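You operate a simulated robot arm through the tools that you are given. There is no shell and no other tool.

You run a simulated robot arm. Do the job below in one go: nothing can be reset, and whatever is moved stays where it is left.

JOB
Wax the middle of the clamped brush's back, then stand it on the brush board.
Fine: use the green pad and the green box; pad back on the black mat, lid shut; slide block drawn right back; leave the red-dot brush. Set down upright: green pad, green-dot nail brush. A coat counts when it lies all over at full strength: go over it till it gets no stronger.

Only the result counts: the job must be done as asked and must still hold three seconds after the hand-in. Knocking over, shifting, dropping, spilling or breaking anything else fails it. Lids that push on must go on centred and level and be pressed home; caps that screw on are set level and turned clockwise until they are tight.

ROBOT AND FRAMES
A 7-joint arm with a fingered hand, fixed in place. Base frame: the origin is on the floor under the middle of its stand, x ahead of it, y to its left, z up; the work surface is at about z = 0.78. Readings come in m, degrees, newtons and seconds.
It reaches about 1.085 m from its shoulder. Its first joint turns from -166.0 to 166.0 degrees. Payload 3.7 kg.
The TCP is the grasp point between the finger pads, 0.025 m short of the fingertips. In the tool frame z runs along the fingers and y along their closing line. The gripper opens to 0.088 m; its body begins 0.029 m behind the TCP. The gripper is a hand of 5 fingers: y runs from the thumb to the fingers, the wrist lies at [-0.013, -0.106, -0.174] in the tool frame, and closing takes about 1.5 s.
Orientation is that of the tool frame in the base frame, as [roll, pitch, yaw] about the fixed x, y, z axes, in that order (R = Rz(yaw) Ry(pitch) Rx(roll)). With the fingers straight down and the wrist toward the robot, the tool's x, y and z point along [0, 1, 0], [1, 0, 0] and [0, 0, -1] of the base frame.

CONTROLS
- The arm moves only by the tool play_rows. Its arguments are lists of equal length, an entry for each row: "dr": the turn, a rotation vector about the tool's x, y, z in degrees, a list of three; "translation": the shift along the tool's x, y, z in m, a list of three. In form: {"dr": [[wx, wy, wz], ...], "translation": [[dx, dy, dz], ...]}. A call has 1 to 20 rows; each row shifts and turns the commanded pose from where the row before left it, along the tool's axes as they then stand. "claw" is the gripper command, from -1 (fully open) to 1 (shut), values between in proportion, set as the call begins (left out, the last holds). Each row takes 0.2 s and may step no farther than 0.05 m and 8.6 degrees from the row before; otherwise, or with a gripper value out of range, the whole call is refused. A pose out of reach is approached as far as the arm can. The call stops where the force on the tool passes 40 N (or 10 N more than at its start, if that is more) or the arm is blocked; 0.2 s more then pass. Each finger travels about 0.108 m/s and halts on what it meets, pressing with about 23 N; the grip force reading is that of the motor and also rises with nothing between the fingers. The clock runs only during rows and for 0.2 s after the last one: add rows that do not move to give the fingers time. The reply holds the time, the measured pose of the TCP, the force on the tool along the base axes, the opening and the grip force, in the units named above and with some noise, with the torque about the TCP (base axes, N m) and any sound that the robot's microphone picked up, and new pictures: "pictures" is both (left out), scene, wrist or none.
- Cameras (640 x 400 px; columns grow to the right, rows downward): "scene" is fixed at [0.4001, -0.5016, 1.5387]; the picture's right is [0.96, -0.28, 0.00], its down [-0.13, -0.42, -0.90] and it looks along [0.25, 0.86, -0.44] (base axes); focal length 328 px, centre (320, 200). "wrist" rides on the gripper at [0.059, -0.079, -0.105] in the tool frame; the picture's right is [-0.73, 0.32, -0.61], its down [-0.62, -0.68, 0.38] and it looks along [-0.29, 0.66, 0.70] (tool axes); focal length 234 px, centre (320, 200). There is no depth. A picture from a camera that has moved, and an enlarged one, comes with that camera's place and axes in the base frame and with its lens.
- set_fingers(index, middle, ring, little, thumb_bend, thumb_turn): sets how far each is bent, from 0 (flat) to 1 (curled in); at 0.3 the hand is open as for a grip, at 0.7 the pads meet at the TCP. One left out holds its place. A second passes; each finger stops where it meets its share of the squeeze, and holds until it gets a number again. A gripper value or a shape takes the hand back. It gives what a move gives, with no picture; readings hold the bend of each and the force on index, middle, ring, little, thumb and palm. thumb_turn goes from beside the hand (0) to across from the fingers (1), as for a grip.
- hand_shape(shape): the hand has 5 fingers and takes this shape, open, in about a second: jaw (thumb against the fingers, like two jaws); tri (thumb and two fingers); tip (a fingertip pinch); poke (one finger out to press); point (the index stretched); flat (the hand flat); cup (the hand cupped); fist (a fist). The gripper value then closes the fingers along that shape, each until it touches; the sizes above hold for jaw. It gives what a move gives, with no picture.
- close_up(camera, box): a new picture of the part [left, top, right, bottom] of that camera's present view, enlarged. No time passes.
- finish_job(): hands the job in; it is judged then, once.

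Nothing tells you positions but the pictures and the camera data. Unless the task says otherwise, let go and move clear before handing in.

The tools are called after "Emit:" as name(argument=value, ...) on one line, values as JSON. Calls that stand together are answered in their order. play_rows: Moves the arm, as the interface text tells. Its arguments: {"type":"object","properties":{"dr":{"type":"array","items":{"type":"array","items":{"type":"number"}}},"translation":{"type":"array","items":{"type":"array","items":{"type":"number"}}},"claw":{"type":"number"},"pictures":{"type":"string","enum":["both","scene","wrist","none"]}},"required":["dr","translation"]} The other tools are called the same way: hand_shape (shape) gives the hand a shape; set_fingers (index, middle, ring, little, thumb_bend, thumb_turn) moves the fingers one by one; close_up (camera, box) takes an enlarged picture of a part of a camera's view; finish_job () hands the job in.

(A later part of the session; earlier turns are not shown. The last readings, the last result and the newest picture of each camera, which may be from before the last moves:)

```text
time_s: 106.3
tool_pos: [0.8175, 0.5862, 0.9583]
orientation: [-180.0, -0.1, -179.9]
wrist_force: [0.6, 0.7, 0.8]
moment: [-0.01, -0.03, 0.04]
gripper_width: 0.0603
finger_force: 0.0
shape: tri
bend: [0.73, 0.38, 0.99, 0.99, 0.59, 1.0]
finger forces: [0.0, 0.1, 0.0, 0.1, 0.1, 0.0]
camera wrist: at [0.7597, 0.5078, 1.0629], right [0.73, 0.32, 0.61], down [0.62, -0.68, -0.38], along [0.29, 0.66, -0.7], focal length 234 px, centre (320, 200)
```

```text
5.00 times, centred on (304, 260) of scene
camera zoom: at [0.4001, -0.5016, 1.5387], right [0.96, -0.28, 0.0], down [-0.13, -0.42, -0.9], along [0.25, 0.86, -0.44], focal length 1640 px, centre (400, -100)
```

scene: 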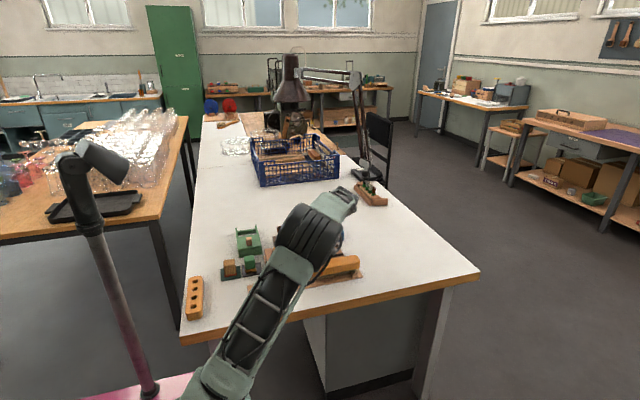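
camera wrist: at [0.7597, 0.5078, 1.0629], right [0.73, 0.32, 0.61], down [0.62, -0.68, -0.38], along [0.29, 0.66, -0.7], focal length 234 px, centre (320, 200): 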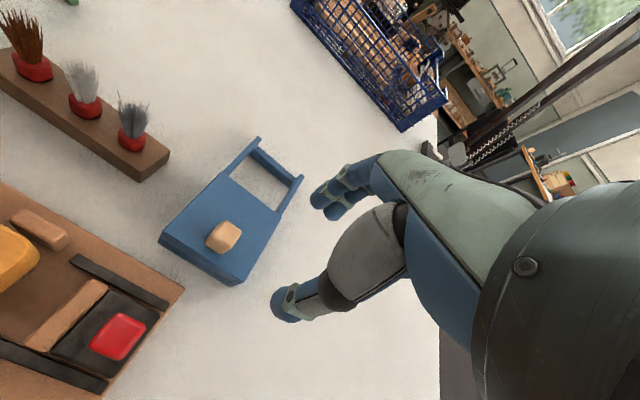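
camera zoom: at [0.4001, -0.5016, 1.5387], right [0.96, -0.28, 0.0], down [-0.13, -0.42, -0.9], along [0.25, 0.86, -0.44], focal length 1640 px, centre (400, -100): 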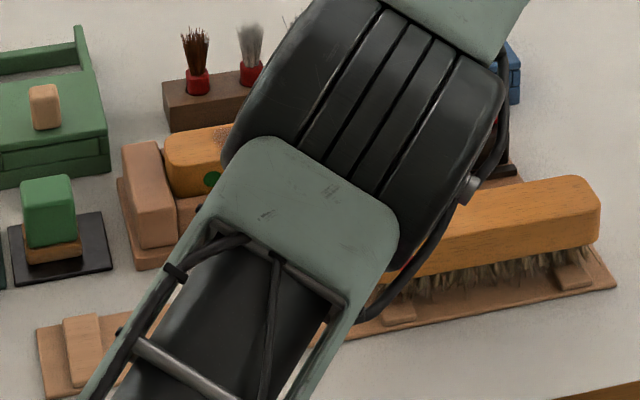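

The slide block is back at its stop. Next I look straight down on the free slot of the brush board before lifting the brush.

Emit:
play_rows(dr=[[0, 0, 0], [0, 0, 0], [0, 0, 0], [0, 0, 0], [0, 0, 0], [0, 0, 0], [0, 0, 0]], translation=[[0.0432, -0.0235, 0], [0.0432, -0.0235, 0], [0.0432, -0.0235, 0], [0.0432, -0.0235, 0], [0.0432, -0.0235, 0], [0.0432, -0.0235, 0], [0, 0, 0]], claw=-1, pictures="wrist")

Emit:
close_up(camera="wrist", box=[0, 220, 288, 400])

Emit:
close_up(camera="scene", box=[296, 230, 376, 280])

```text
time_s: 107.9
tool_pos: [0.5573, 0.4422, 0.9581]
orientation: [180.0, 0.0, -180.0]
wrist_force: [-0.2, 0.1, 0.0]
moment: [0.03, 0.0, -0.01]
gripper_width: 0.0878
finger_force: 0.0
shape: tri
bend: [0.3, 0.3, 0.99, 0.99, 0.3, 0.98]
finger forces: [0.0, 0.0, 0.0, 0.0, 0.0, 0.0]
camera wrist: at [0.4986, 0.3631, 1.0634], right [0.73, 0.32, 0.61], down [0.62, -0.68, -0.38], along [0.29, 0.66, -0.7], focal length 234 px, centre (320, 200)
```

wrist: 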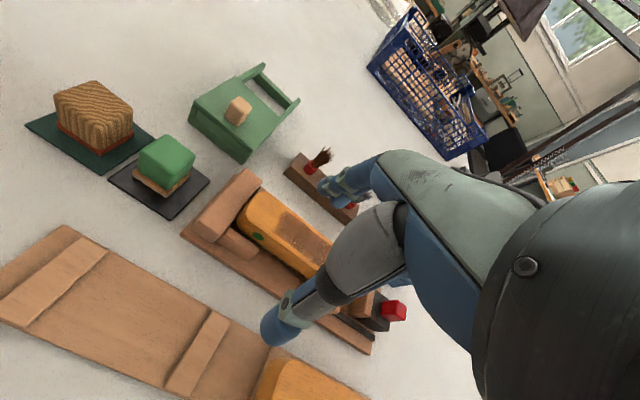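

```text
2.22 times, centred on (144, 310) of wrist
camera zoom: at [0.4986, 0.3631, 1.0634], right [0.73, 0.32, 0.61], down [0.62, -0.68, -0.38], along [0.29, 0.66, -0.7], focal length 520 px, centre (711, -44)
```

zoom: 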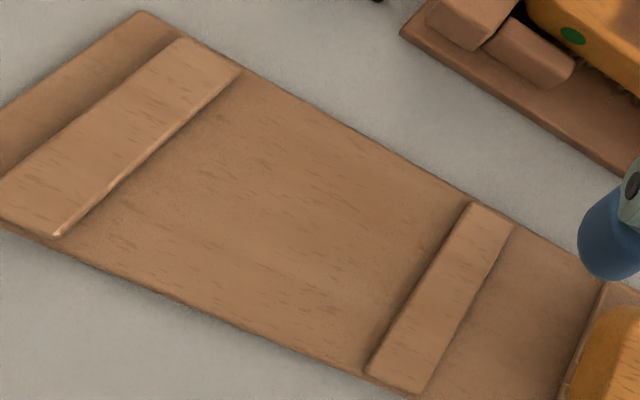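

```text
8.00 times, centred on (336, 255) of scene
camera zoom: at [0.4001, -0.5016, 1.5387], right [0.96, -0.28, 0.0], down [-0.13, -0.42, -0.9], along [0.25, 0.86, -0.44], focal length 2624 px, centre (192, -240)
```

zoom: 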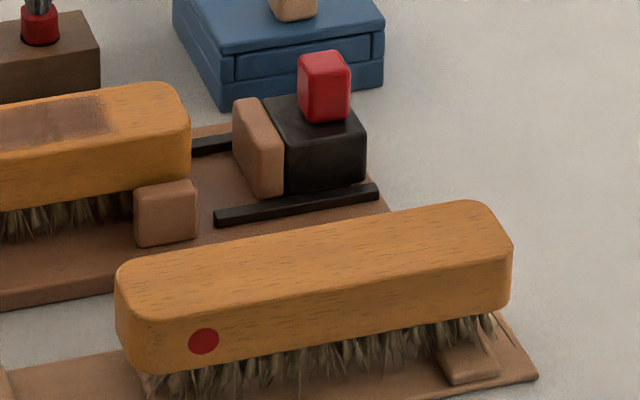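

The free slot is between rests at x ≈ 0.431–0.452 and 0.556–0.578, y ≈ 0.345–0.407, so its centre is about (0.504, 0.376). For the brush I want all fingers (no curled ones over the wax), so I take the jaw shape and inspect it.

Emit:
hand_shape(shape="jaw")

Emit:
close_up(camera="scene", box=[230, 200, 342, 270])

Emit:
close_up(camera="wrist", box=[240, 120, 496, 280])

```text
time_s: 108.8
tool_pos: [0.5574, 0.441, 0.959]
orientation: [-180.0, 0.1, -179.9]
wrist_force: [-0.2, 0.1, 0.2]
moment: [0.02, -0.03, -0.03]
gripper_width: 0.0878
finger_force: 0.0
shape: jaw
bend: [0.3, 0.3, 0.3, 0.3, 0.3, 0.98]
finger forces: [0.0, 0.2, 0.0, 0.1, 0.0, 0.0]
```

```text
5.71 times, centred on (286, 235) of scene
camera zoom: at [0.4001, -0.5016, 1.5387], right [0.96, -0.28, 0.0], down [-0.13, -0.42, -0.9], along [0.25, 0.86, -0.44], focal length 1875 px, centre (514, 0)
```

zoom: 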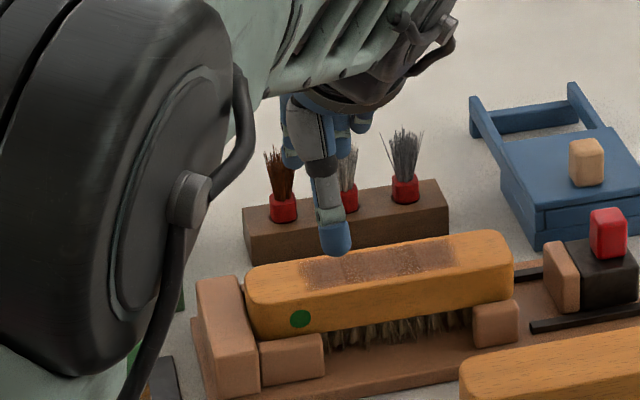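

```text
2.50 times, centred on (368, 200) of wrist
camera zoom: at [0.4988, 0.3634, 1.0635], right [0.73, 0.32, 0.61], down [0.62, -0.68, -0.38], along [0.29, 0.66, -0.7], focal length 585 px, centre (200, 200)
```

zoom: 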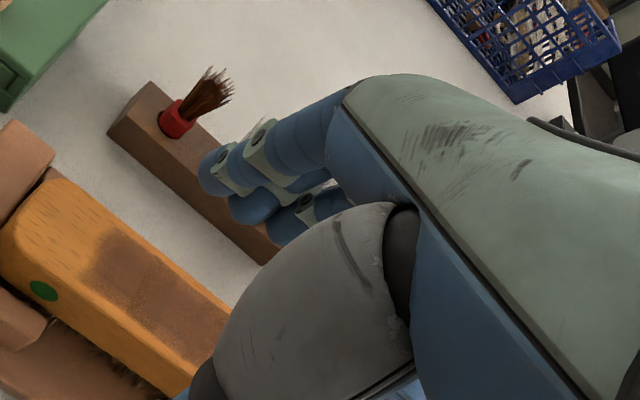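

With the jaw shape, ring and little stay straight and clear of the wax. I'll hold the brush with thumb, index and middle only. Moving above the brush now.

Emit:
play_rows(dr=[[0, 0, 0], [0, 0, 0], [0, 0, 0], [0, 0, 0]], translation=[[-0.0203, 0.032, 0], [-0.0203, 0.032, 0], [0, 0, 0.05], [0, 0, 0]], pictures="wrist")

Emit:
close_up(camera="wrist", box=[120, 160, 440, 360])

Emit:
close_up(camera="scene", box=[250, 205, 362, 275])

```text
time_s: 109.8
tool_pos: [0.6008, 0.5077, 0.9103]
orientation: [-180.0, 0.0, -179.9]
wrist_force: [-0.3, -0.2, 0.0]
moment: [0.01, -0.01, 0.01]
gripper_width: 0.0878
finger_force: 0.0
shape: jaw
bend: [0.3, 0.3, 0.3, 0.3, 0.3, 0.98]
finger forces: [0.1, 0.1, 0.1, 0.0, 0.1, 0.0]
camera wrist: at [0.5413, 0.4283, 1.0147], right [0.73, 0.32, 0.61], down [0.62, -0.68, -0.38], along [0.29, 0.66, -0.7], focal length 234 px, centre (320, 200)
```

wrist: 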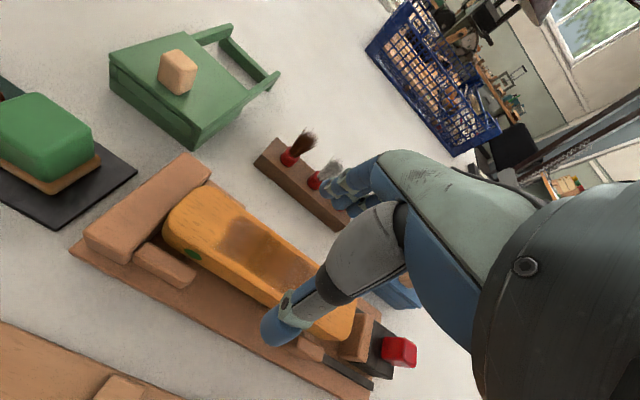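

```text
2.00 times, centred on (280, 260) of wrist
camera zoom: at [0.5413, 0.4283, 1.0147], right [0.73, 0.32, 0.61], down [0.62, -0.68, -0.38], along [0.29, 0.66, -0.7], focal length 468 px, centre (400, 80)
```

zoom: 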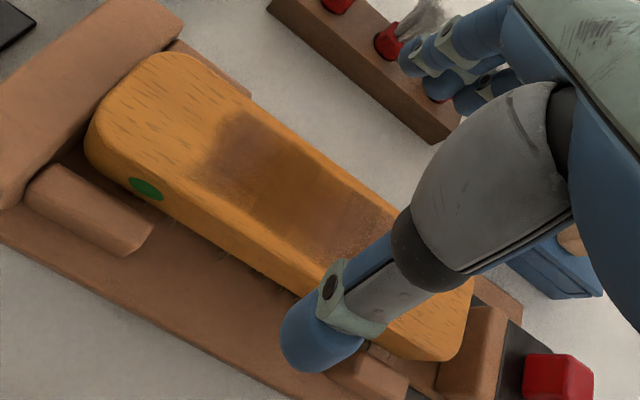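

```text
5.71 times, centred on (306, 240) of scene
camera zoom: at [0.4001, -0.5016, 1.5387], right [0.96, -0.28, 0.0], down [-0.13, -0.42, -0.9], along [0.25, 0.86, -0.44], focal length 1875 px, centre (400, -29)
```

zoom: 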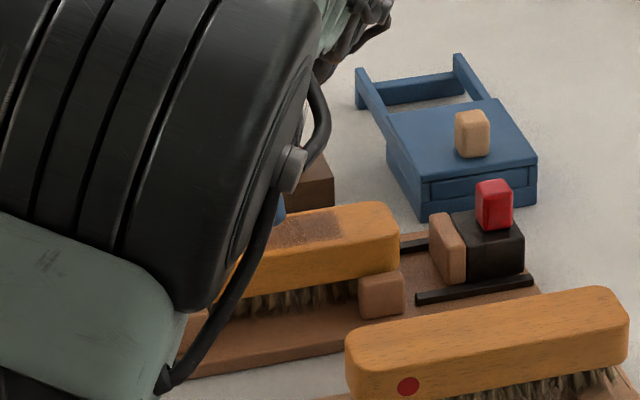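

The brush is still in place; I lower the open hand around its middle.

Emit:
play_rows(dr=[[0, 0, 0], [0, 0, 0], [0, 0, 0], [0, 0, 0], [0, 0, 0]], translation=[[0.002, -0.002, 0.025], [0, 0, 0.02], [0, 0, 0.015], [0, 0, 0.01], [0, 0, 0]], pictures="wrist")

Emit:
close_up(camera="wrist", box=[160, 120, 480, 320])

```text
time_s: 111.0
tool_pos: [0.5961, 0.5046, 0.8393]
orientation: [-180.0, 0.0, -180.0]
wrist_force: [1.0, 1.0, -0.6]
moment: [0.01, 0.04, 0.04]
gripper_width: 0.0878
finger_force: 0.1
shape: jaw
bend: [0.3, 0.3, 0.3, 0.3, 0.3, 0.98]
finger forces: [0.0, 0.0, 0.1, 0.0, 0.1, 0.0]
camera wrist: at [0.5369, 0.4254, 0.944], right [0.73, 0.32, 0.61], down [0.62, -0.68, -0.38], along [0.29, 0.66, -0.7], focal length 234 px, centre (320, 200)
```

wrist: 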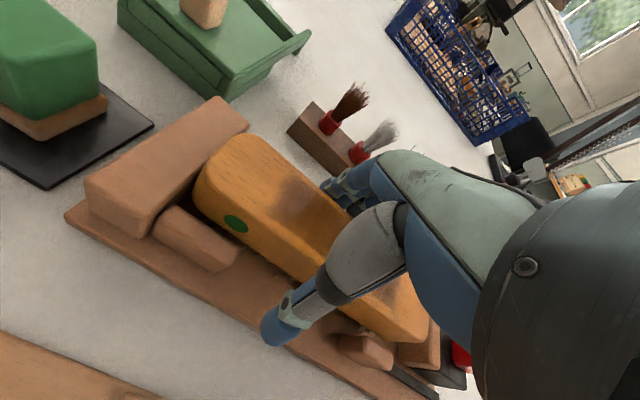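

```text
2.00 times, centred on (320, 220) of wrist
camera zoom: at [0.5369, 0.4254, 0.944], right [0.73, 0.32, 0.61], down [0.62, -0.68, -0.38], along [0.29, 0.66, -0.7], focal length 468 px, centre (320, 160)
```

zoom: 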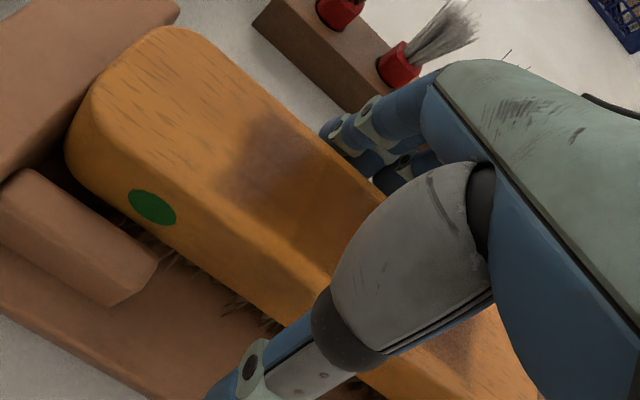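

The hand straddles the brush without contact. I lower 3 mm more, then close only thumb, index and middle.

Emit:
play_rows(dr=[[0, 0, 0], [0, 0, 0]], translation=[[0, 0, 0.003], [0, 0, 0]], pictures="none")

Emit:
set_fingers(index=0.5, middle=0.5, thumb_bend=0.5)

Emit:
close_up(camera="wrist", box=[160, 120, 480, 320])

```text
time_s: 111.6
tool_pos: [0.596, 0.5043, 0.8369]
orientation: [179.9, 0.1, -180.0]
wrist_force: [-0.3, 0.4, -0.4]
moment: [-0.04, -0.04, 0.01]
gripper_width: 0.0878
finger_force: 0.0
shape: jaw
bend: [0.3, 0.3, 0.3, 0.3, 0.3, 0.98]
finger forces: [0.0, 0.1, 0.1, 0.0, 0.0, 0.0]
```

```text
time_s: 112.6
tool_pos: [0.5953, 0.5061, 0.8354]
orientation: [180.0, 0.0, 180.0]
wrist_force: [0.0, -0.7, 0.3]
moment: [-0.01, 0.01, -0.03]
gripper_width: 0.0436
finger_force: 0.3
shape: fingers
bend: [0.49, 0.5, 0.3, 0.3, 0.49, 0.98]
finger forces: [0.5, 0.2, 0.0, 0.0, 0.9, 0.0]
```

```text
2.00 times, centred on (320, 220) of wrist
camera zoom: at [0.5373, 0.4265, 0.9413], right [0.73, 0.32, 0.61], down [0.62, -0.68, -0.38], along [0.29, 0.66, -0.7], focal length 468 px, centre (320, 160)
```

zoom: 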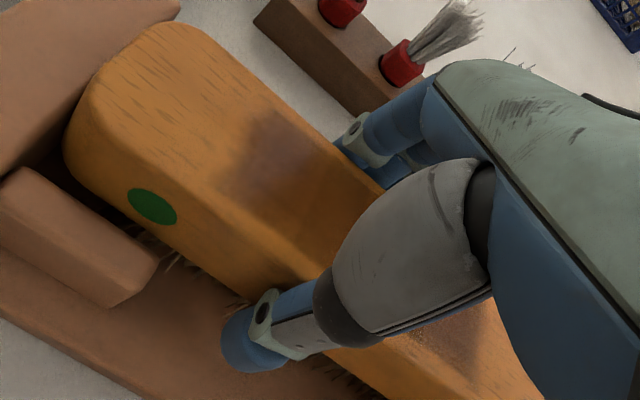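

The fingers just meet the brush sides. I now squeeze.

Emit:
set_fingers(index=0.8, middle=0.8, thumb_bend=0.8)

Emit:
close_up(camera="wrist", box=[160, 120, 480, 320])

```text
time_s: 113.6
tool_pos: [0.5958, 0.5054, 0.8373]
orientation: [-180.0, 0.0, -179.9]
wrist_force: [3.6, 1.5, 0.5]
moment: [0.16, -0.03, 0.03]
gripper_width: 0.0393
finger_force: 15.4
shape: fingers
bend: [0.53, 0.55, 0.3, 0.3, 0.53, 0.97]
finger forces: [8.9, 7.8, 0.0, 0.1, 14.8, 0.1]
```

```text
2.00 times, centred on (320, 220) of wrist
camera zoom: at [0.5375, 0.4266, 0.9413], right [0.73, 0.32, 0.61], down [0.62, -0.68, -0.38], along [0.29, 0.66, -0.7], focal length 468 px, centre (320, 160)
```

zoom: 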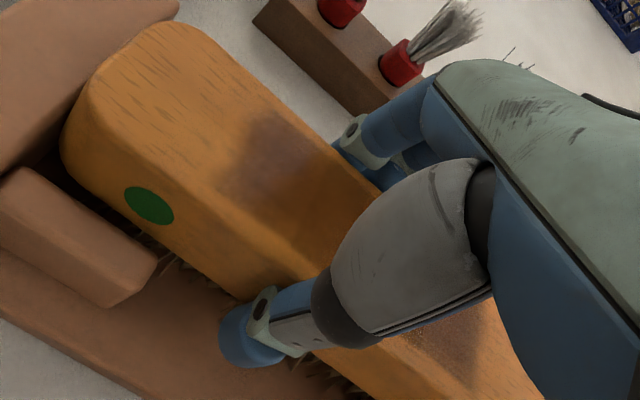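

Gripped with ~15 N. I lift slowly and check.

Emit:
play_rows(dr=[[0, 0, 0], [0, 0, 0], [0, 0, 0], [0, 0, 0], [0, 0, 0]], translation=[[0, 0, -0.003], [0, 0, -0.005], [0, 0, -0.01], [0, 0, -0.01], [0, 0, 0]], pictures="wrist")

Emit:
close_up(camera="wrist", box=[160, 120, 480, 320])

Emit:
close_up(camera="scene", box=[250, 215, 362, 285])

```text
time_s: 114.8
tool_pos: [0.596, 0.5057, 0.8655]
orientation: [180.0, 0.0, 179.9]
wrist_force: [1.0, -0.6, -1.7]
moment: [0.03, 0.04, -0.01]
gripper_width: 0.0391
finger_force: 14.9
shape: fingers
bend: [0.53, 0.56, 0.3, 0.3, 0.53, 0.95]
finger forces: [8.2, 6.6, 0.0, 0.0, 14.7, 0.0]
camera wrist: at [0.5371, 0.4271, 0.9706], right [0.73, 0.32, 0.61], down [0.62, -0.68, -0.38], along [0.29, 0.66, -0.7], focal length 234 px, centre (320, 200)
```

wrist: 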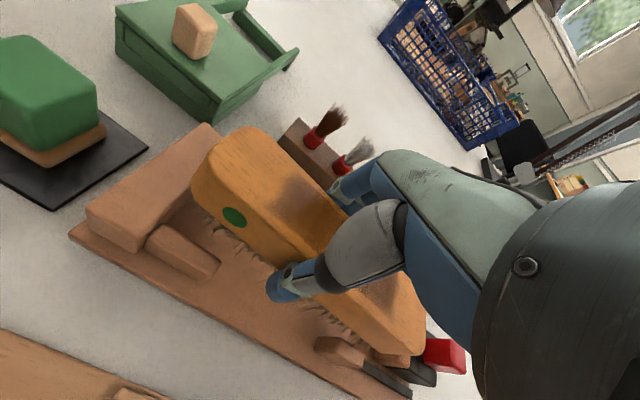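

```text
2.00 times, centred on (320, 220) of wrist
camera zoom: at [0.5371, 0.4271, 0.9706], right [0.73, 0.32, 0.61], down [0.62, -0.68, -0.38], along [0.29, 0.66, -0.7], focal length 468 px, centre (320, 160)
```

zoom: 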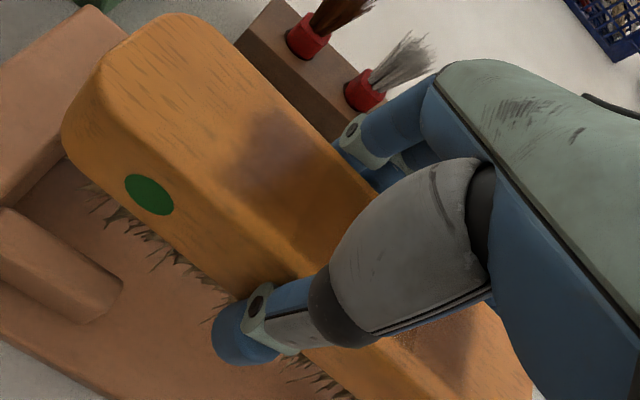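

```text
5.71 times, centred on (306, 250) of scene
camera zoom: at [0.4001, -0.5016, 1.5387], right [0.96, -0.28, 0.0], down [-0.13, -0.42, -0.9], along [0.25, 0.86, -0.44], focal length 1875 px, centre (400, -86)
```

zoom: 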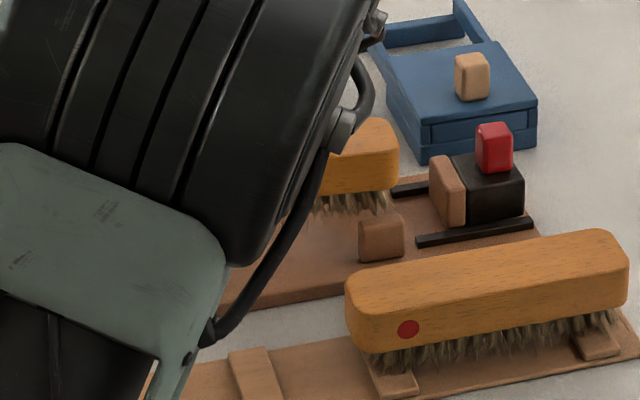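

The brush hangs level. I raise it and carry it over the free slot of the board.

Emit:
play_rows(dr=[[0, 0, 0], [0, 0, 0], [0, 0, 0], [0, 0, 0], [0, 0, 0], [0, 0, 0], [0, 0, 0], [0, 0, 0], [0, 0, 0]], translation=[[0, 0, -0.025], [0, 0, -0.025], [0, 0, -0.02], [0.0203, -0.026, 0], [0.0203, -0.026, 0], [0.0203, -0.026, 0], [0.0203, -0.026, 0], [0.0203, -0.0257, 0], [0, 0, 0]])

Emit:
close_up(camera="wrist", box=[80, 140, 400, 340])

Emit:
close_up(camera="scene", box=[220, 210, 380, 310])

```text
time_s: 116.8
tool_pos: [0.4941, 0.374, 0.9339]
orientation: [-179.9, 0.0, -180.0]
wrist_force: [0.6, -0.5, -1.6]
moment: [0.0, 0.03, -0.03]
gripper_width: 0.0391
finger_force: 14.5
shape: fingers
bend: [0.53, 0.56, 0.3, 0.3, 0.53, 0.95]
finger forces: [8.1, 6.6, 0.0, 0.1, 14.6, 0.1]
camera wrist: at [0.4352, 0.2942, 1.0394], right [0.73, 0.32, 0.61], down [0.62, -0.68, -0.38], along [0.29, 0.66, -0.7], focal length 234 px, centre (320, 200)
```

scene: 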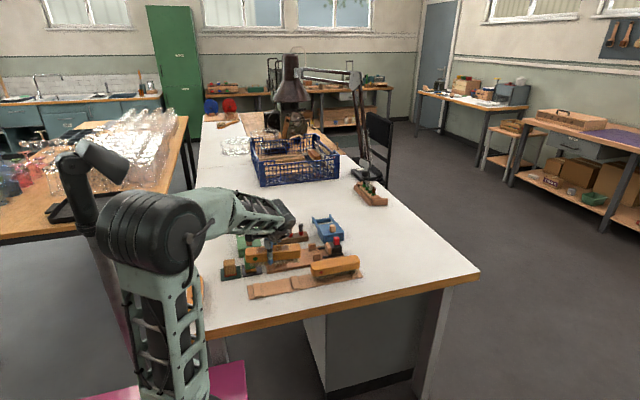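
wrist: 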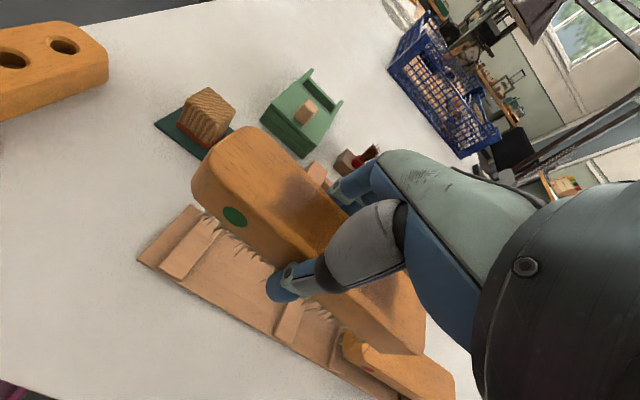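

```text
2.00 times, centred on (240, 240) of wrist
camera zoom: at [0.4352, 0.2942, 1.0394], right [0.73, 0.32, 0.61], down [0.62, -0.68, -0.38], along [0.29, 0.66, -0.7], focal length 468 px, centre (480, 120)
```

zoom: 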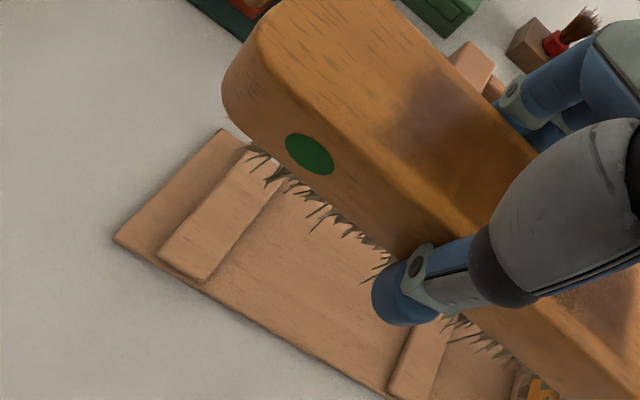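

```text
4.00 times, centred on (300, 260) of scene
camera zoom: at [0.4001, -0.5016, 1.5387], right [0.96, -0.28, 0.0], down [-0.13, -0.42, -0.9], along [0.25, 0.86, -0.44], focal length 1312 px, centre (400, -40)
```

zoom: 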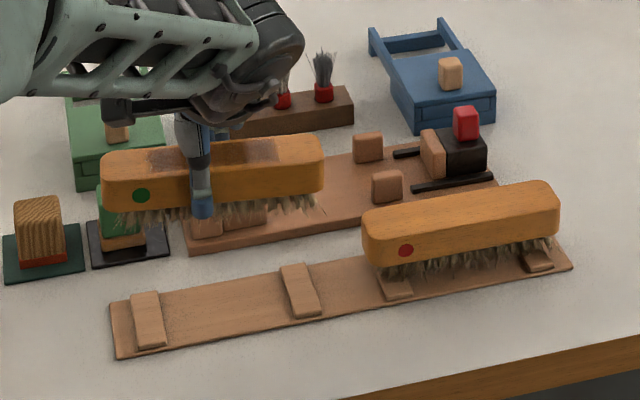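

The brush is over the slot, parallel with the board; slot centre measures (0.504, 0.377). I shift 2 mm and lower most of the way.

Emit:
play_rows(dr=[[0, 0, 0], [0, 0, 0], [0, 0, 0], [0, 0, 0], [0, 0, 0]], translation=[[-0.002, 0.002, 0.02], [0, 0, 0.025], [0, 0, 0.02], [0, 0, 0.015], [0, 0, 0]])

Emit:
close_up(camera="wrist", box=[80, 140, 400, 340])

Emit:
close_up(camera="scene", box=[230, 240, 342, 310])

```text
time_s: 118.0
tool_pos: [0.4972, 0.3759, 0.8535]
orientation: [-179.9, 0.0, 180.0]
wrist_force: [-0.5, 0.8, -2.2]
moment: [0.01, 0.0, -0.02]
gripper_width: 0.0388
finger_force: 14.9
shape: fingers
bend: [0.53, 0.56, 0.3, 0.3, 0.53, 0.95]
finger forces: [8.1, 6.6, 0.0, 0.0, 14.6, 0.1]
camera wrist: at [0.4388, 0.2972, 0.9597], right [0.73, 0.32, 0.61], down [0.62, -0.68, -0.38], along [0.29, 0.66, -0.7], focal length 234 px, centre (320, 200)
```

scene: 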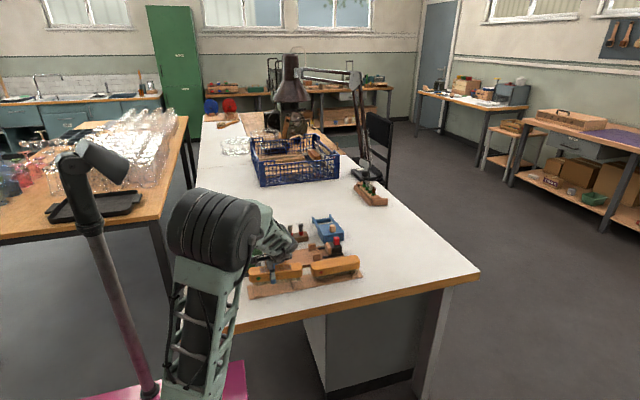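
wrist: 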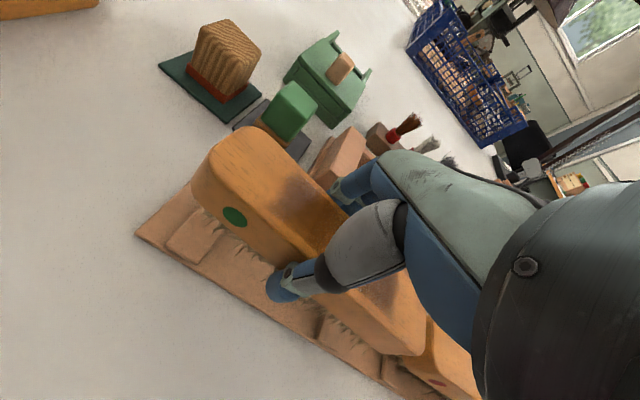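

```text
2.00 times, centred on (240, 240) of wrist
camera zoom: at [0.4388, 0.2972, 0.9597], right [0.73, 0.32, 0.61], down [0.62, -0.68, -0.38], along [0.29, 0.66, -0.7], focal length 468 px, centre (480, 120)
```

zoom: 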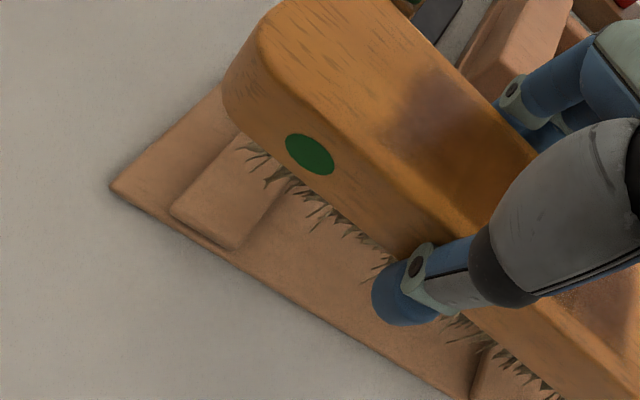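

```text
5.71 times, centred on (286, 275) of scene
camera zoom: at [0.4001, -0.5016, 1.5387], right [0.96, -0.28, 0.0], down [-0.13, -0.42, -0.9], along [0.25, 0.86, -0.44], focal length 1875 px, centre (514, -229)
```

zoom: 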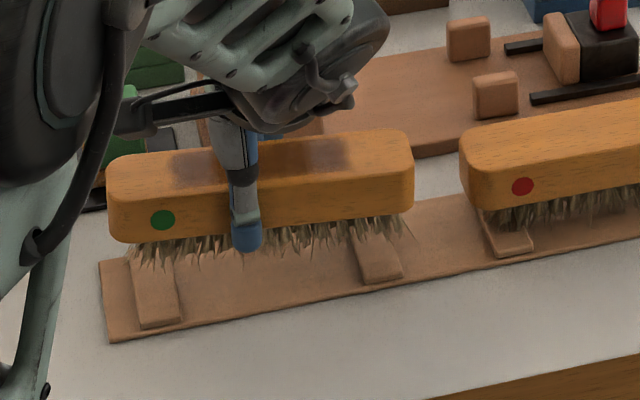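

The brush is centred over both rests, like the red one. I lower in 2 mm steps until the bristles touch.

Emit:
play_rows(dr=[[0, 0, 0], [0, 0, 0], [0, 0, 0], [0, 0, 0], [0, 0, 0]], translation=[[0, 0.0005, 0.002], [0, 0, 0.002], [0, 0, 0.002], [0, 0, 0.0015], [0, 0, 0]], pictures="none")

Emit:
close_up(camera="scene", box=[230, 240, 342, 310])

```text
time_s: 119.2
tool_pos: [0.4986, 0.3777, 0.8474]
orientation: [-179.9, -0.1, -180.0]
wrist_force: [1.2, -0.1, -2.8]
moment: [0.02, 0.05, 0.0]
gripper_width: 0.039
finger_force: 14.4
shape: fingers
bend: [0.53, 0.56, 0.3, 0.3, 0.53, 0.95]
finger forces: [8.1, 6.5, 0.0, 0.1, 14.5, 0.0]
```

```text
5.71 times, centred on (286, 275) of scene
camera zoom: at [0.4001, -0.5016, 1.5387], right [0.96, -0.28, 0.0], down [-0.13, -0.42, -0.9], along [0.25, 0.86, -0.44], focal length 1875 px, centre (514, -229)
```

zoom: 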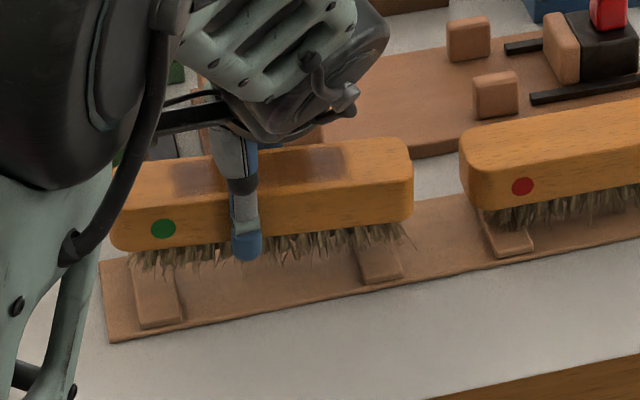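

The brush seems turned about −3° relative to the board. I correct the yaw by 3° before setting down and check.

Emit:
play_rows(dr=[[0, 0, -1.5], [0, 0, -1.5], [0, 0, 0]], translation=[[0, 0, 0], [0, 0, 0], [0, 0, 0]], pictures="none")

Emit:
close_up(camera="scene", box=[235, 240, 363, 320])

Emit:
close_up(camera="wrist", box=[80, 140, 400, 340])

```text
time_s: 120.0
tool_pos: [0.4973, 0.3772, 0.8475]
orientation: [179.9, 0.0, -176.9]
wrist_force: [-0.1, 0.6, -2.2]
moment: [0.02, -0.02, -0.02]
gripper_width: 0.0392
finger_force: 14.6
shape: fingers
bend: [0.53, 0.56, 0.3, 0.3, 0.53, 0.95]
finger forces: [8.1, 6.6, 0.0, 0.0, 14.6, 0.1]
```

```text
5.00 times, centred on (299, 280) of scene
camera zoom: at [0.4001, -0.5016, 1.5387], right [0.96, -0.28, 0.0], down [-0.13, -0.42, -0.9], along [0.25, 0.86, -0.44], focal length 1640 px, centre (425, -200)
```

zoom: 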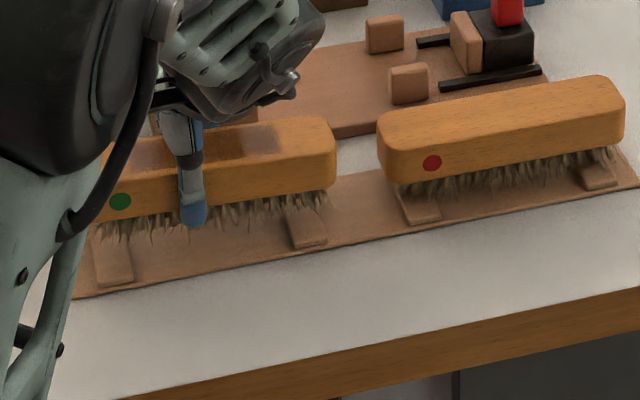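

```text
2.00 times, centred on (240, 240) of wrist
camera zoom: at [0.4429, 0.2964, 0.9524], right [0.71, 0.36, 0.61], down [0.66, -0.65, -0.38], along [0.25, 0.67, -0.7], focal length 468 px, centre (480, 120)
```

zoom: 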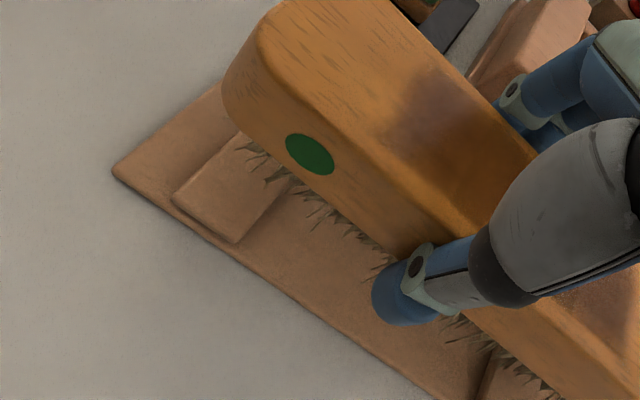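

I check the brush's orientation more exactly with close-ups.

Emit:
close_up(camera="wrist", box=[140, 120, 300, 220])

Emit:
close_up(camera="scene", box=[248, 255, 312, 295])

Emit:
close_up(camera="wrist", box=[260, 240, 480, 378])

```text
4.00 times, centred on (220, 170) of wrist
camera zoom: at [0.4429, 0.2964, 0.9524], right [0.71, 0.36, 0.61], down [0.66, -0.65, -0.38], along [0.25, 0.67, -0.7], focal length 937 px, centre (720, 320)
```

zoom: 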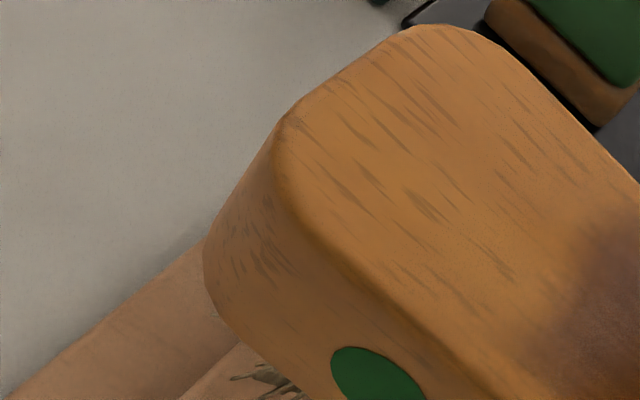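

```text
10.00 times, centred on (280, 275) of scene
camera zoom: at [0.4001, -0.5016, 1.5387], right [0.96, -0.28, 0.0], down [-0.13, -0.42, -0.9], along [0.25, 0.86, -0.44], focal length 3281 px, centre (720, -550)
```

zoom: 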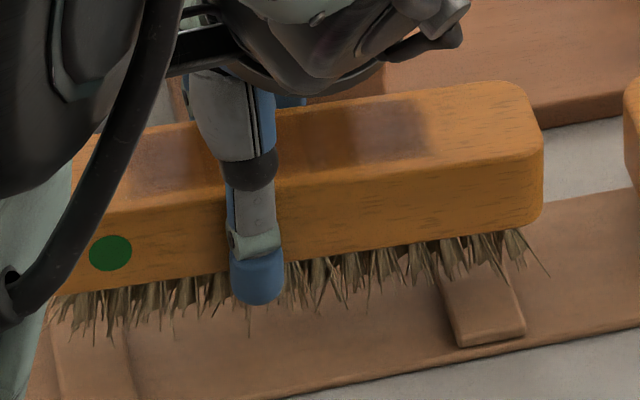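

```text
2.90 times, centred on (370, 309) of wrist
camera zoom: at [0.4429, 0.2964, 0.9524], right [0.71, 0.36, 0.61], down [0.66, -0.65, -0.38], along [0.25, 0.67, -0.7], focal length 679 px, centre (175, -116)
```

zoom: 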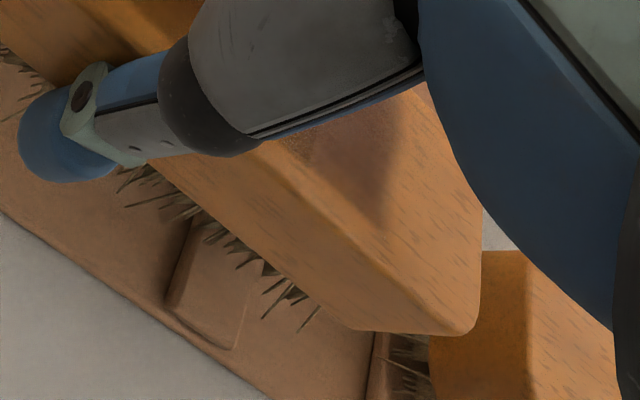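

Working it out, the yaw is now aligned within a degree and the brush is only tipped ~2° along its length; it sits centred over the rests. I lower in small steps until the bristles bear.

Emit:
play_rows(dr=[[0, 0, 0], [0, 0, 0], [0, 0, 0], [0, 0, 0]], translation=[[0, 0, 0.0015], [0, 0, 0.0015], [0, 0, 0.0015], [0, 0, 0]], pictures="none")

Emit:
close_up(camera="scene", box=[248, 255, 312, 295])

```text
time_s: 121.0
tool_pos: [0.4972, 0.3782, 0.8421]
orientation: [180.0, 0.0, -177.1]
wrist_force: [0.0, -0.4, -2.8]
moment: [0.02, 0.03, 0.0]
gripper_width: 0.0387
finger_force: 14.9
shape: fingers
bend: [0.53, 0.56, 0.3, 0.3, 0.53, 0.95]
finger forces: [8.2, 6.7, 0.0, 0.0, 14.6, 0.1]
```

```text
10.00 times, centred on (280, 275) of scene
camera zoom: at [0.4001, -0.5016, 1.5387], right [0.96, -0.28, 0.0], down [-0.13, -0.42, -0.9], along [0.25, 0.86, -0.44], focal length 3281 px, centre (720, -550)
```

zoom: 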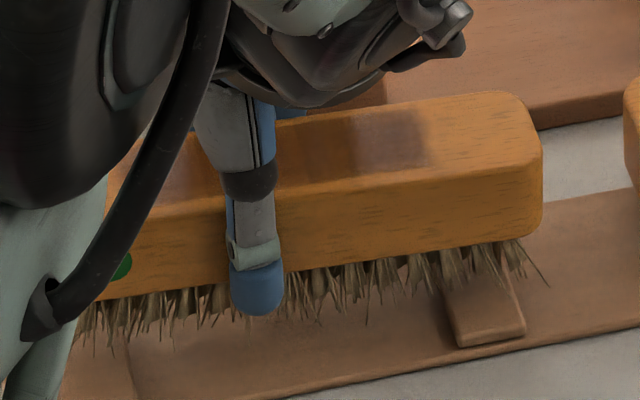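

Emit:
play_rows(dr=[[0, 0, 0], [0, 0, 0], [0, 0, 0], [0, 0, 0]], translation=[[0, -0.0005, 0.0015], [0, 0, 0.0015], [0, 0, 0.001], [0, 0, 0]], pictures="none")

Emit:
close_up(camera="scene", box=[248, 255, 312, 295])

```text
time_s: 122.0
tool_pos: [0.4968, 0.3786, 0.8385]
orientation: [179.9, 0.1, -177.0]
wrist_force: [-0.4, 0.7, -2.1]
moment: [0.02, 0.0, 0.04]
gripper_width: 0.0389
finger_force: 14.9
shape: fingers
bend: [0.53, 0.56, 0.3, 0.3, 0.53, 0.95]
finger forces: [8.1, 6.5, 0.1, 0.0, 14.5, 0.1]
```

```text
10.00 times, centred on (280, 275) of scene
camera zoom: at [0.4001, -0.5016, 1.5387], right [0.96, -0.28, 0.0], down [-0.13, -0.42, -0.9], along [0.25, 0.86, -0.44], focal length 3281 px, centre (720, -550)
```

zoom: 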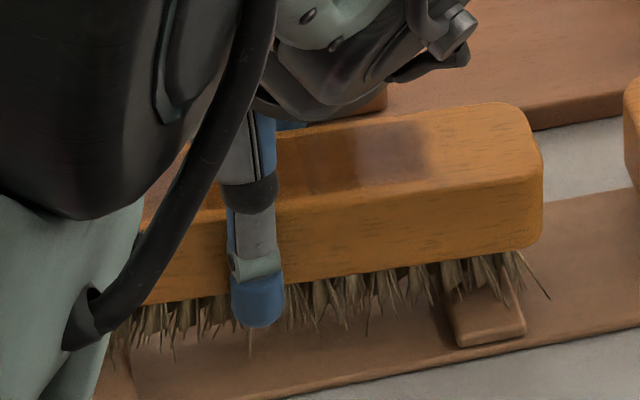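

Emit:
play_rows(dr=[[0, 0, 0], [0, 0, 0], [0, 0, 0]], translation=[[0, -0.0005, 0.001], [0, 0, 0.001], [0, 0, 0]], pictures="none")

Emit:
play_rows(dr=[[0, 0, 0], [0, 0, 0], [0, 0, 0]], translation=[[0, 0, 0.001], [0, 0, 0.001], [0, 0, 0]], pictures="none")

Emit:
close_up(camera="scene", box=[248, 255, 312, 295])

```text
time_s: 122.8
tool_pos: [0.4976, 0.3766, 0.8353]
orientation: [180.0, 0.0, -177.0]
wrist_force: [-0.1, -0.5, -1.9]
moment: [0.06, -0.06, -0.01]
gripper_width: 0.0391
finger_force: 14.9
shape: fingers
bend: [0.53, 0.56, 0.3, 0.3, 0.53, 0.95]
finger forces: [8.0, 7.0, 0.0, 0.0, 14.6, 0.1]
```

```text
time_s: 123.6
tool_pos: [0.4965, 0.3766, 0.8348]
orientation: [179.9, 0.0, -176.9]
wrist_force: [-0.3, -0.5, 2.4]
moment: [0.05, -0.06, -0.02]
gripper_width: 0.0391
finger_force: 15.0
shape: fingers
bend: [0.53, 0.56, 0.3, 0.3, 0.53, 0.95]
finger forces: [7.8, 7.0, 0.0, 0.1, 15.5, 0.0]
```

```text
10.00 times, centred on (280, 275) of scene
camera zoom: at [0.4001, -0.5016, 1.5387], right [0.96, -0.28, 0.0], down [-0.13, -0.42, -0.9], along [0.25, 0.86, -0.44], focal length 3281 px, centre (720, -550)
```

zoom: 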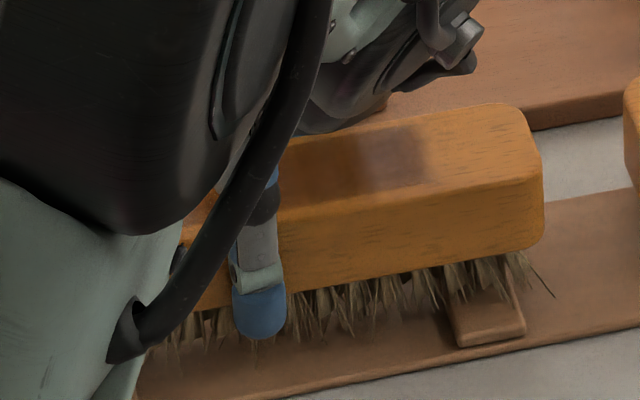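

The bristles bear on the rests and the brush has levelled itself. I press 1 mm more for full seating, then release gently.

Emit:
play_rows(dr=[[0, 0, 0], [0, 0, 0], [0, 0, 0]], translation=[[0, 0, 0.0008], [0, 0, 0.0007], [0, 0, 0]], pictures="none")

Emit:
close_up(camera="scene", box=[248, 255, 312, 295])

Emit:
close_up(camera="wrist", box=[80, 140, 400, 340])

```text
time_s: 124.4
tool_pos: [0.498, 0.3769, 0.8339]
orientation: [-180.0, 0.1, -176.9]
wrist_force: [-0.8, -3.2, 7.7]
moment: [0.06, 0.0, 0.0]
gripper_width: 0.039
finger_force: 15.8
shape: fingers
bend: [0.53, 0.56, 0.3, 0.3, 0.53, 0.95]
finger forces: [7.6, 6.3, 0.0, 0.0, 16.7, 0.0]
```

```text
10.00 times, centred on (280, 275) of scene
camera zoom: at [0.4001, -0.5016, 1.5387], right [0.96, -0.28, 0.0], down [-0.13, -0.42, -0.9], along [0.25, 0.86, -0.44], focal length 3281 px, centre (720, -550)
```

zoom: 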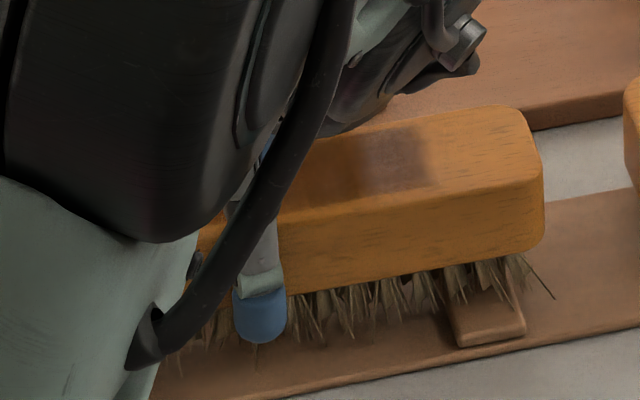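

```text
2.00 times, centred on (240, 240) of wrist
camera zoom: at [0.4425, 0.295, 0.9382], right [0.71, 0.36, 0.61], down [0.66, -0.65, -0.38], along [0.25, 0.67, -0.7], focal length 468 px, centre (480, 120)
```

zoom: 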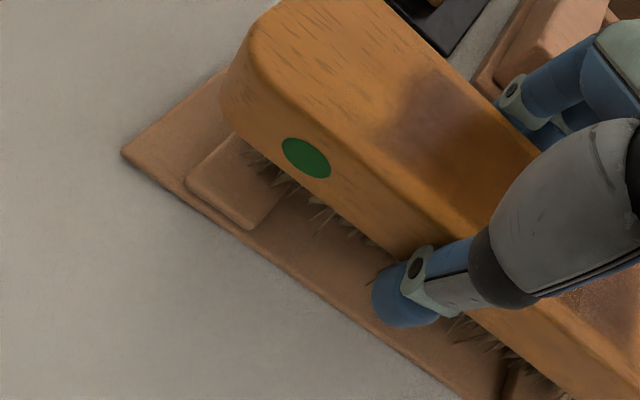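

The brush is seated (about 10 N). I unload slightly and open thumb, index and middle.

Emit:
play_rows(dr=[[0, 0, 0], [0, 0, 0]], translation=[[0, 0, -0.001], [0, 0, 0]], pictures="none")

Emit:
set_fingers(index=0.48, middle=0.5, thumb_bend=0.48)

Emit:
set_fingers(index=0.3, middle=0.3, thumb_bend=0.3)

Emit:
close_up(camera="scene", box=[248, 255, 312, 295])

Emit:
close_up(camera="wrist", box=[80, 140, 400, 340])

```text
time_s: 125.0
tool_pos: [0.4975, 0.3767, 0.8327]
orientation: [180.0, 0.1, -176.9]
wrist_force: [0.0, 1.4, 1.6]
moment: [0.08, -0.05, -0.01]
gripper_width: 0.0389
finger_force: 16.0
shape: fingers
bend: [0.53, 0.56, 0.3, 0.3, 0.54, 0.95]
finger forces: [8.4, 7.9, 0.1, 0.1, 15.1, 0.1]
```

```text
time_s: 126.0
tool_pos: [0.4974, 0.3761, 0.8342]
orientation: [180.0, 0.1, -177.1]
wrist_force: [-0.4, -0.9, -0.3]
moment: [0.0, 0.03, -0.02]
gripper_width: 0.0466
finger_force: 0.9
shape: fingers
bend: [0.48, 0.5, 0.3, 0.3, 0.48, 0.97]
finger forces: [0.0, 0.0, 0.1, 0.1, 0.5, 0.0]
```

```text
time_s: 127.0
tool_pos: [0.4977, 0.3769, 0.8349]
orientation: [179.9, 0.0, -177.0]
wrist_force: [0.3, 0.3, 0.4]
moment: [-0.01, -0.02, 0.03]
gripper_width: 0.0845
finger_force: 0.0
shape: fingers
bend: [0.3, 0.3, 0.3, 0.3, 0.3, 0.97]
finger forces: [0.0, 0.0, 0.0, 0.1, 0.0, 0.0]
```

```text
10.00 times, centred on (280, 275) of scene
camera zoom: at [0.4001, -0.5016, 1.5387], right [0.96, -0.28, 0.0], down [-0.13, -0.42, -0.9], along [0.25, 0.86, -0.44], focal length 3281 px, centre (720, -550)
```

zoom: 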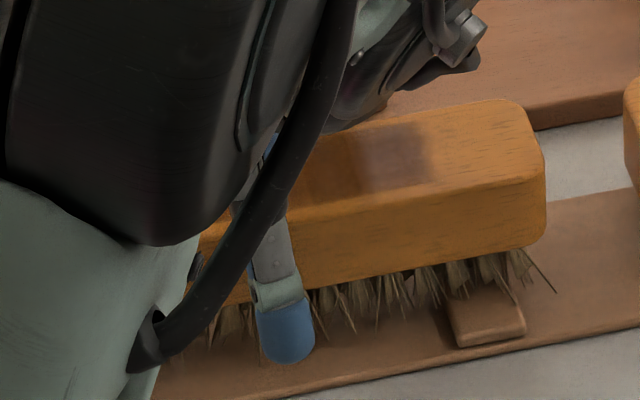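

```text
2.00 times, centred on (240, 240) of wrist
camera zoom: at [0.4423, 0.2949, 0.9391], right [0.71, 0.36, 0.61], down [0.66, -0.65, -0.38], along [0.25, 0.67, -0.7], focal length 468 px, centre (480, 120)
```

zoom: 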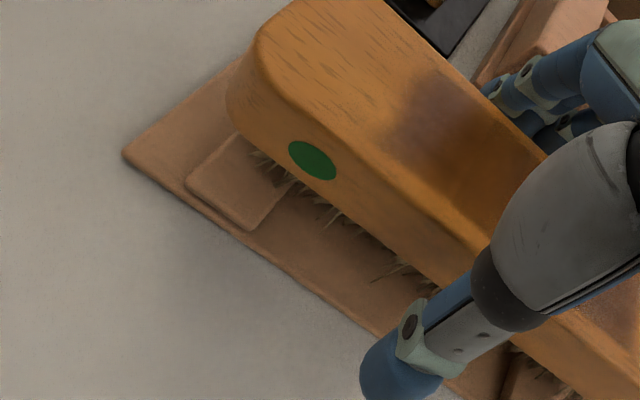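

The brush stands free on the rests. I rise straight up and look at the whole result.

Emit:
play_rows(dr=[[0, 0, 0], [0, 0, 0], [0, 0, 0], [0, 0, 0], [0, 0, 0], [0, 0, 0]], translation=[[0, 0, -0.01], [0, 0, -0.02], [0, 0, -0.03], [0, 0, -0.04], [0, 0, -0.04], [0, 0, 0]])

Emit:
close_up(camera="scene", box=[220, 210, 380, 310])

Emit:
close_up(camera="wrist", box=[80, 140, 400, 340])

```text
time_s: 128.4
tool_pos: [0.4957, 0.3759, 0.9744]
orientation: [180.0, 0.0, -176.8]
wrist_force: [0.4, -0.3, 0.7]
moment: [-0.02, -0.02, -0.07]
gripper_width: 0.0845
finger_force: 0.0
shape: fingers
bend: [0.3, 0.3, 0.3, 0.3, 0.3, 0.97]
finger forces: [0.0, 0.0, 0.0, 0.0, 0.0, 0.0]
camera wrist: at [0.4416, 0.2946, 1.0797], right [0.71, 0.36, 0.61], down [0.66, -0.65, -0.38], along [0.25, 0.67, -0.7], focal length 234 px, centre (320, 200)
```

scene: 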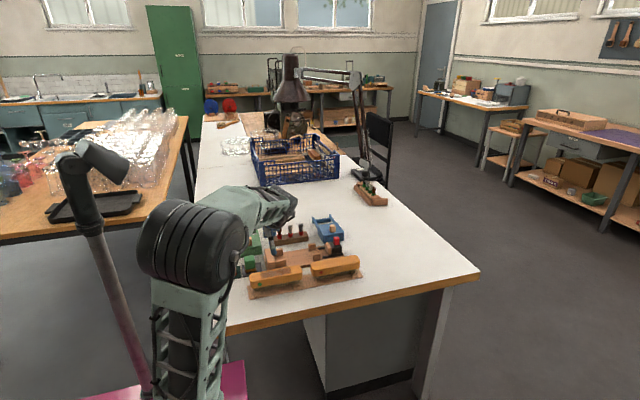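
wrist: 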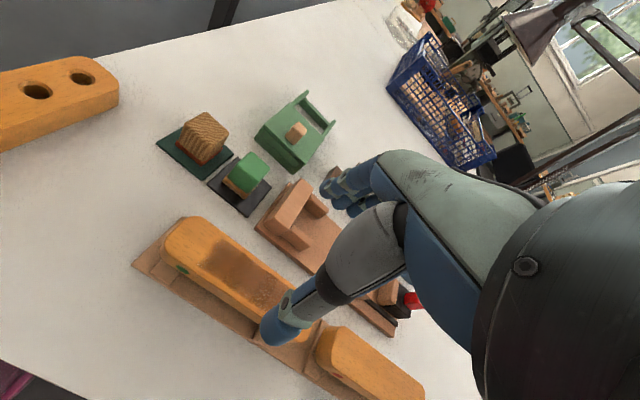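

```text
4.00 times, centred on (300, 260) of scene
camera zoom: at [0.4001, -0.5016, 1.5387], right [0.96, -0.28, 0.0], down [-0.13, -0.42, -0.9], along [0.25, 0.86, -0.44], focal length 1312 px, centre (400, -40)
```

zoom: 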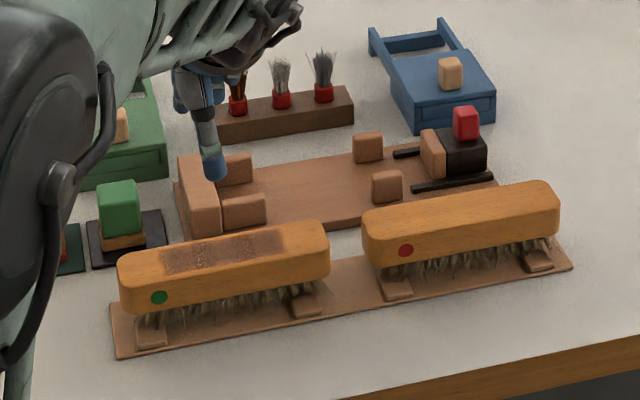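

```text
2.00 times, centred on (240, 240) of wrist
camera zoom: at [0.4416, 0.2946, 1.0797], right [0.71, 0.36, 0.61], down [0.66, -0.65, -0.38], along [0.25, 0.67, -0.7], focal length 468 px, centre (480, 120)
```

zoom: 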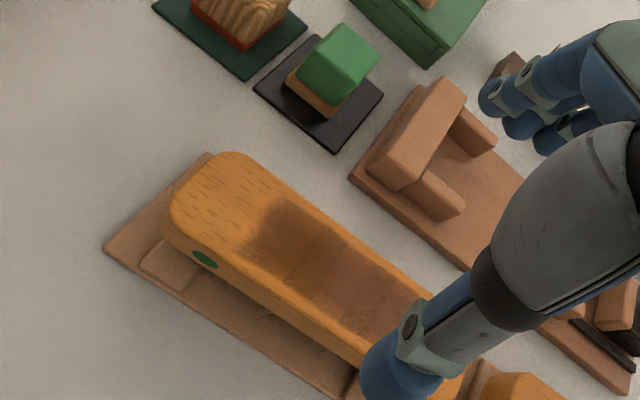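

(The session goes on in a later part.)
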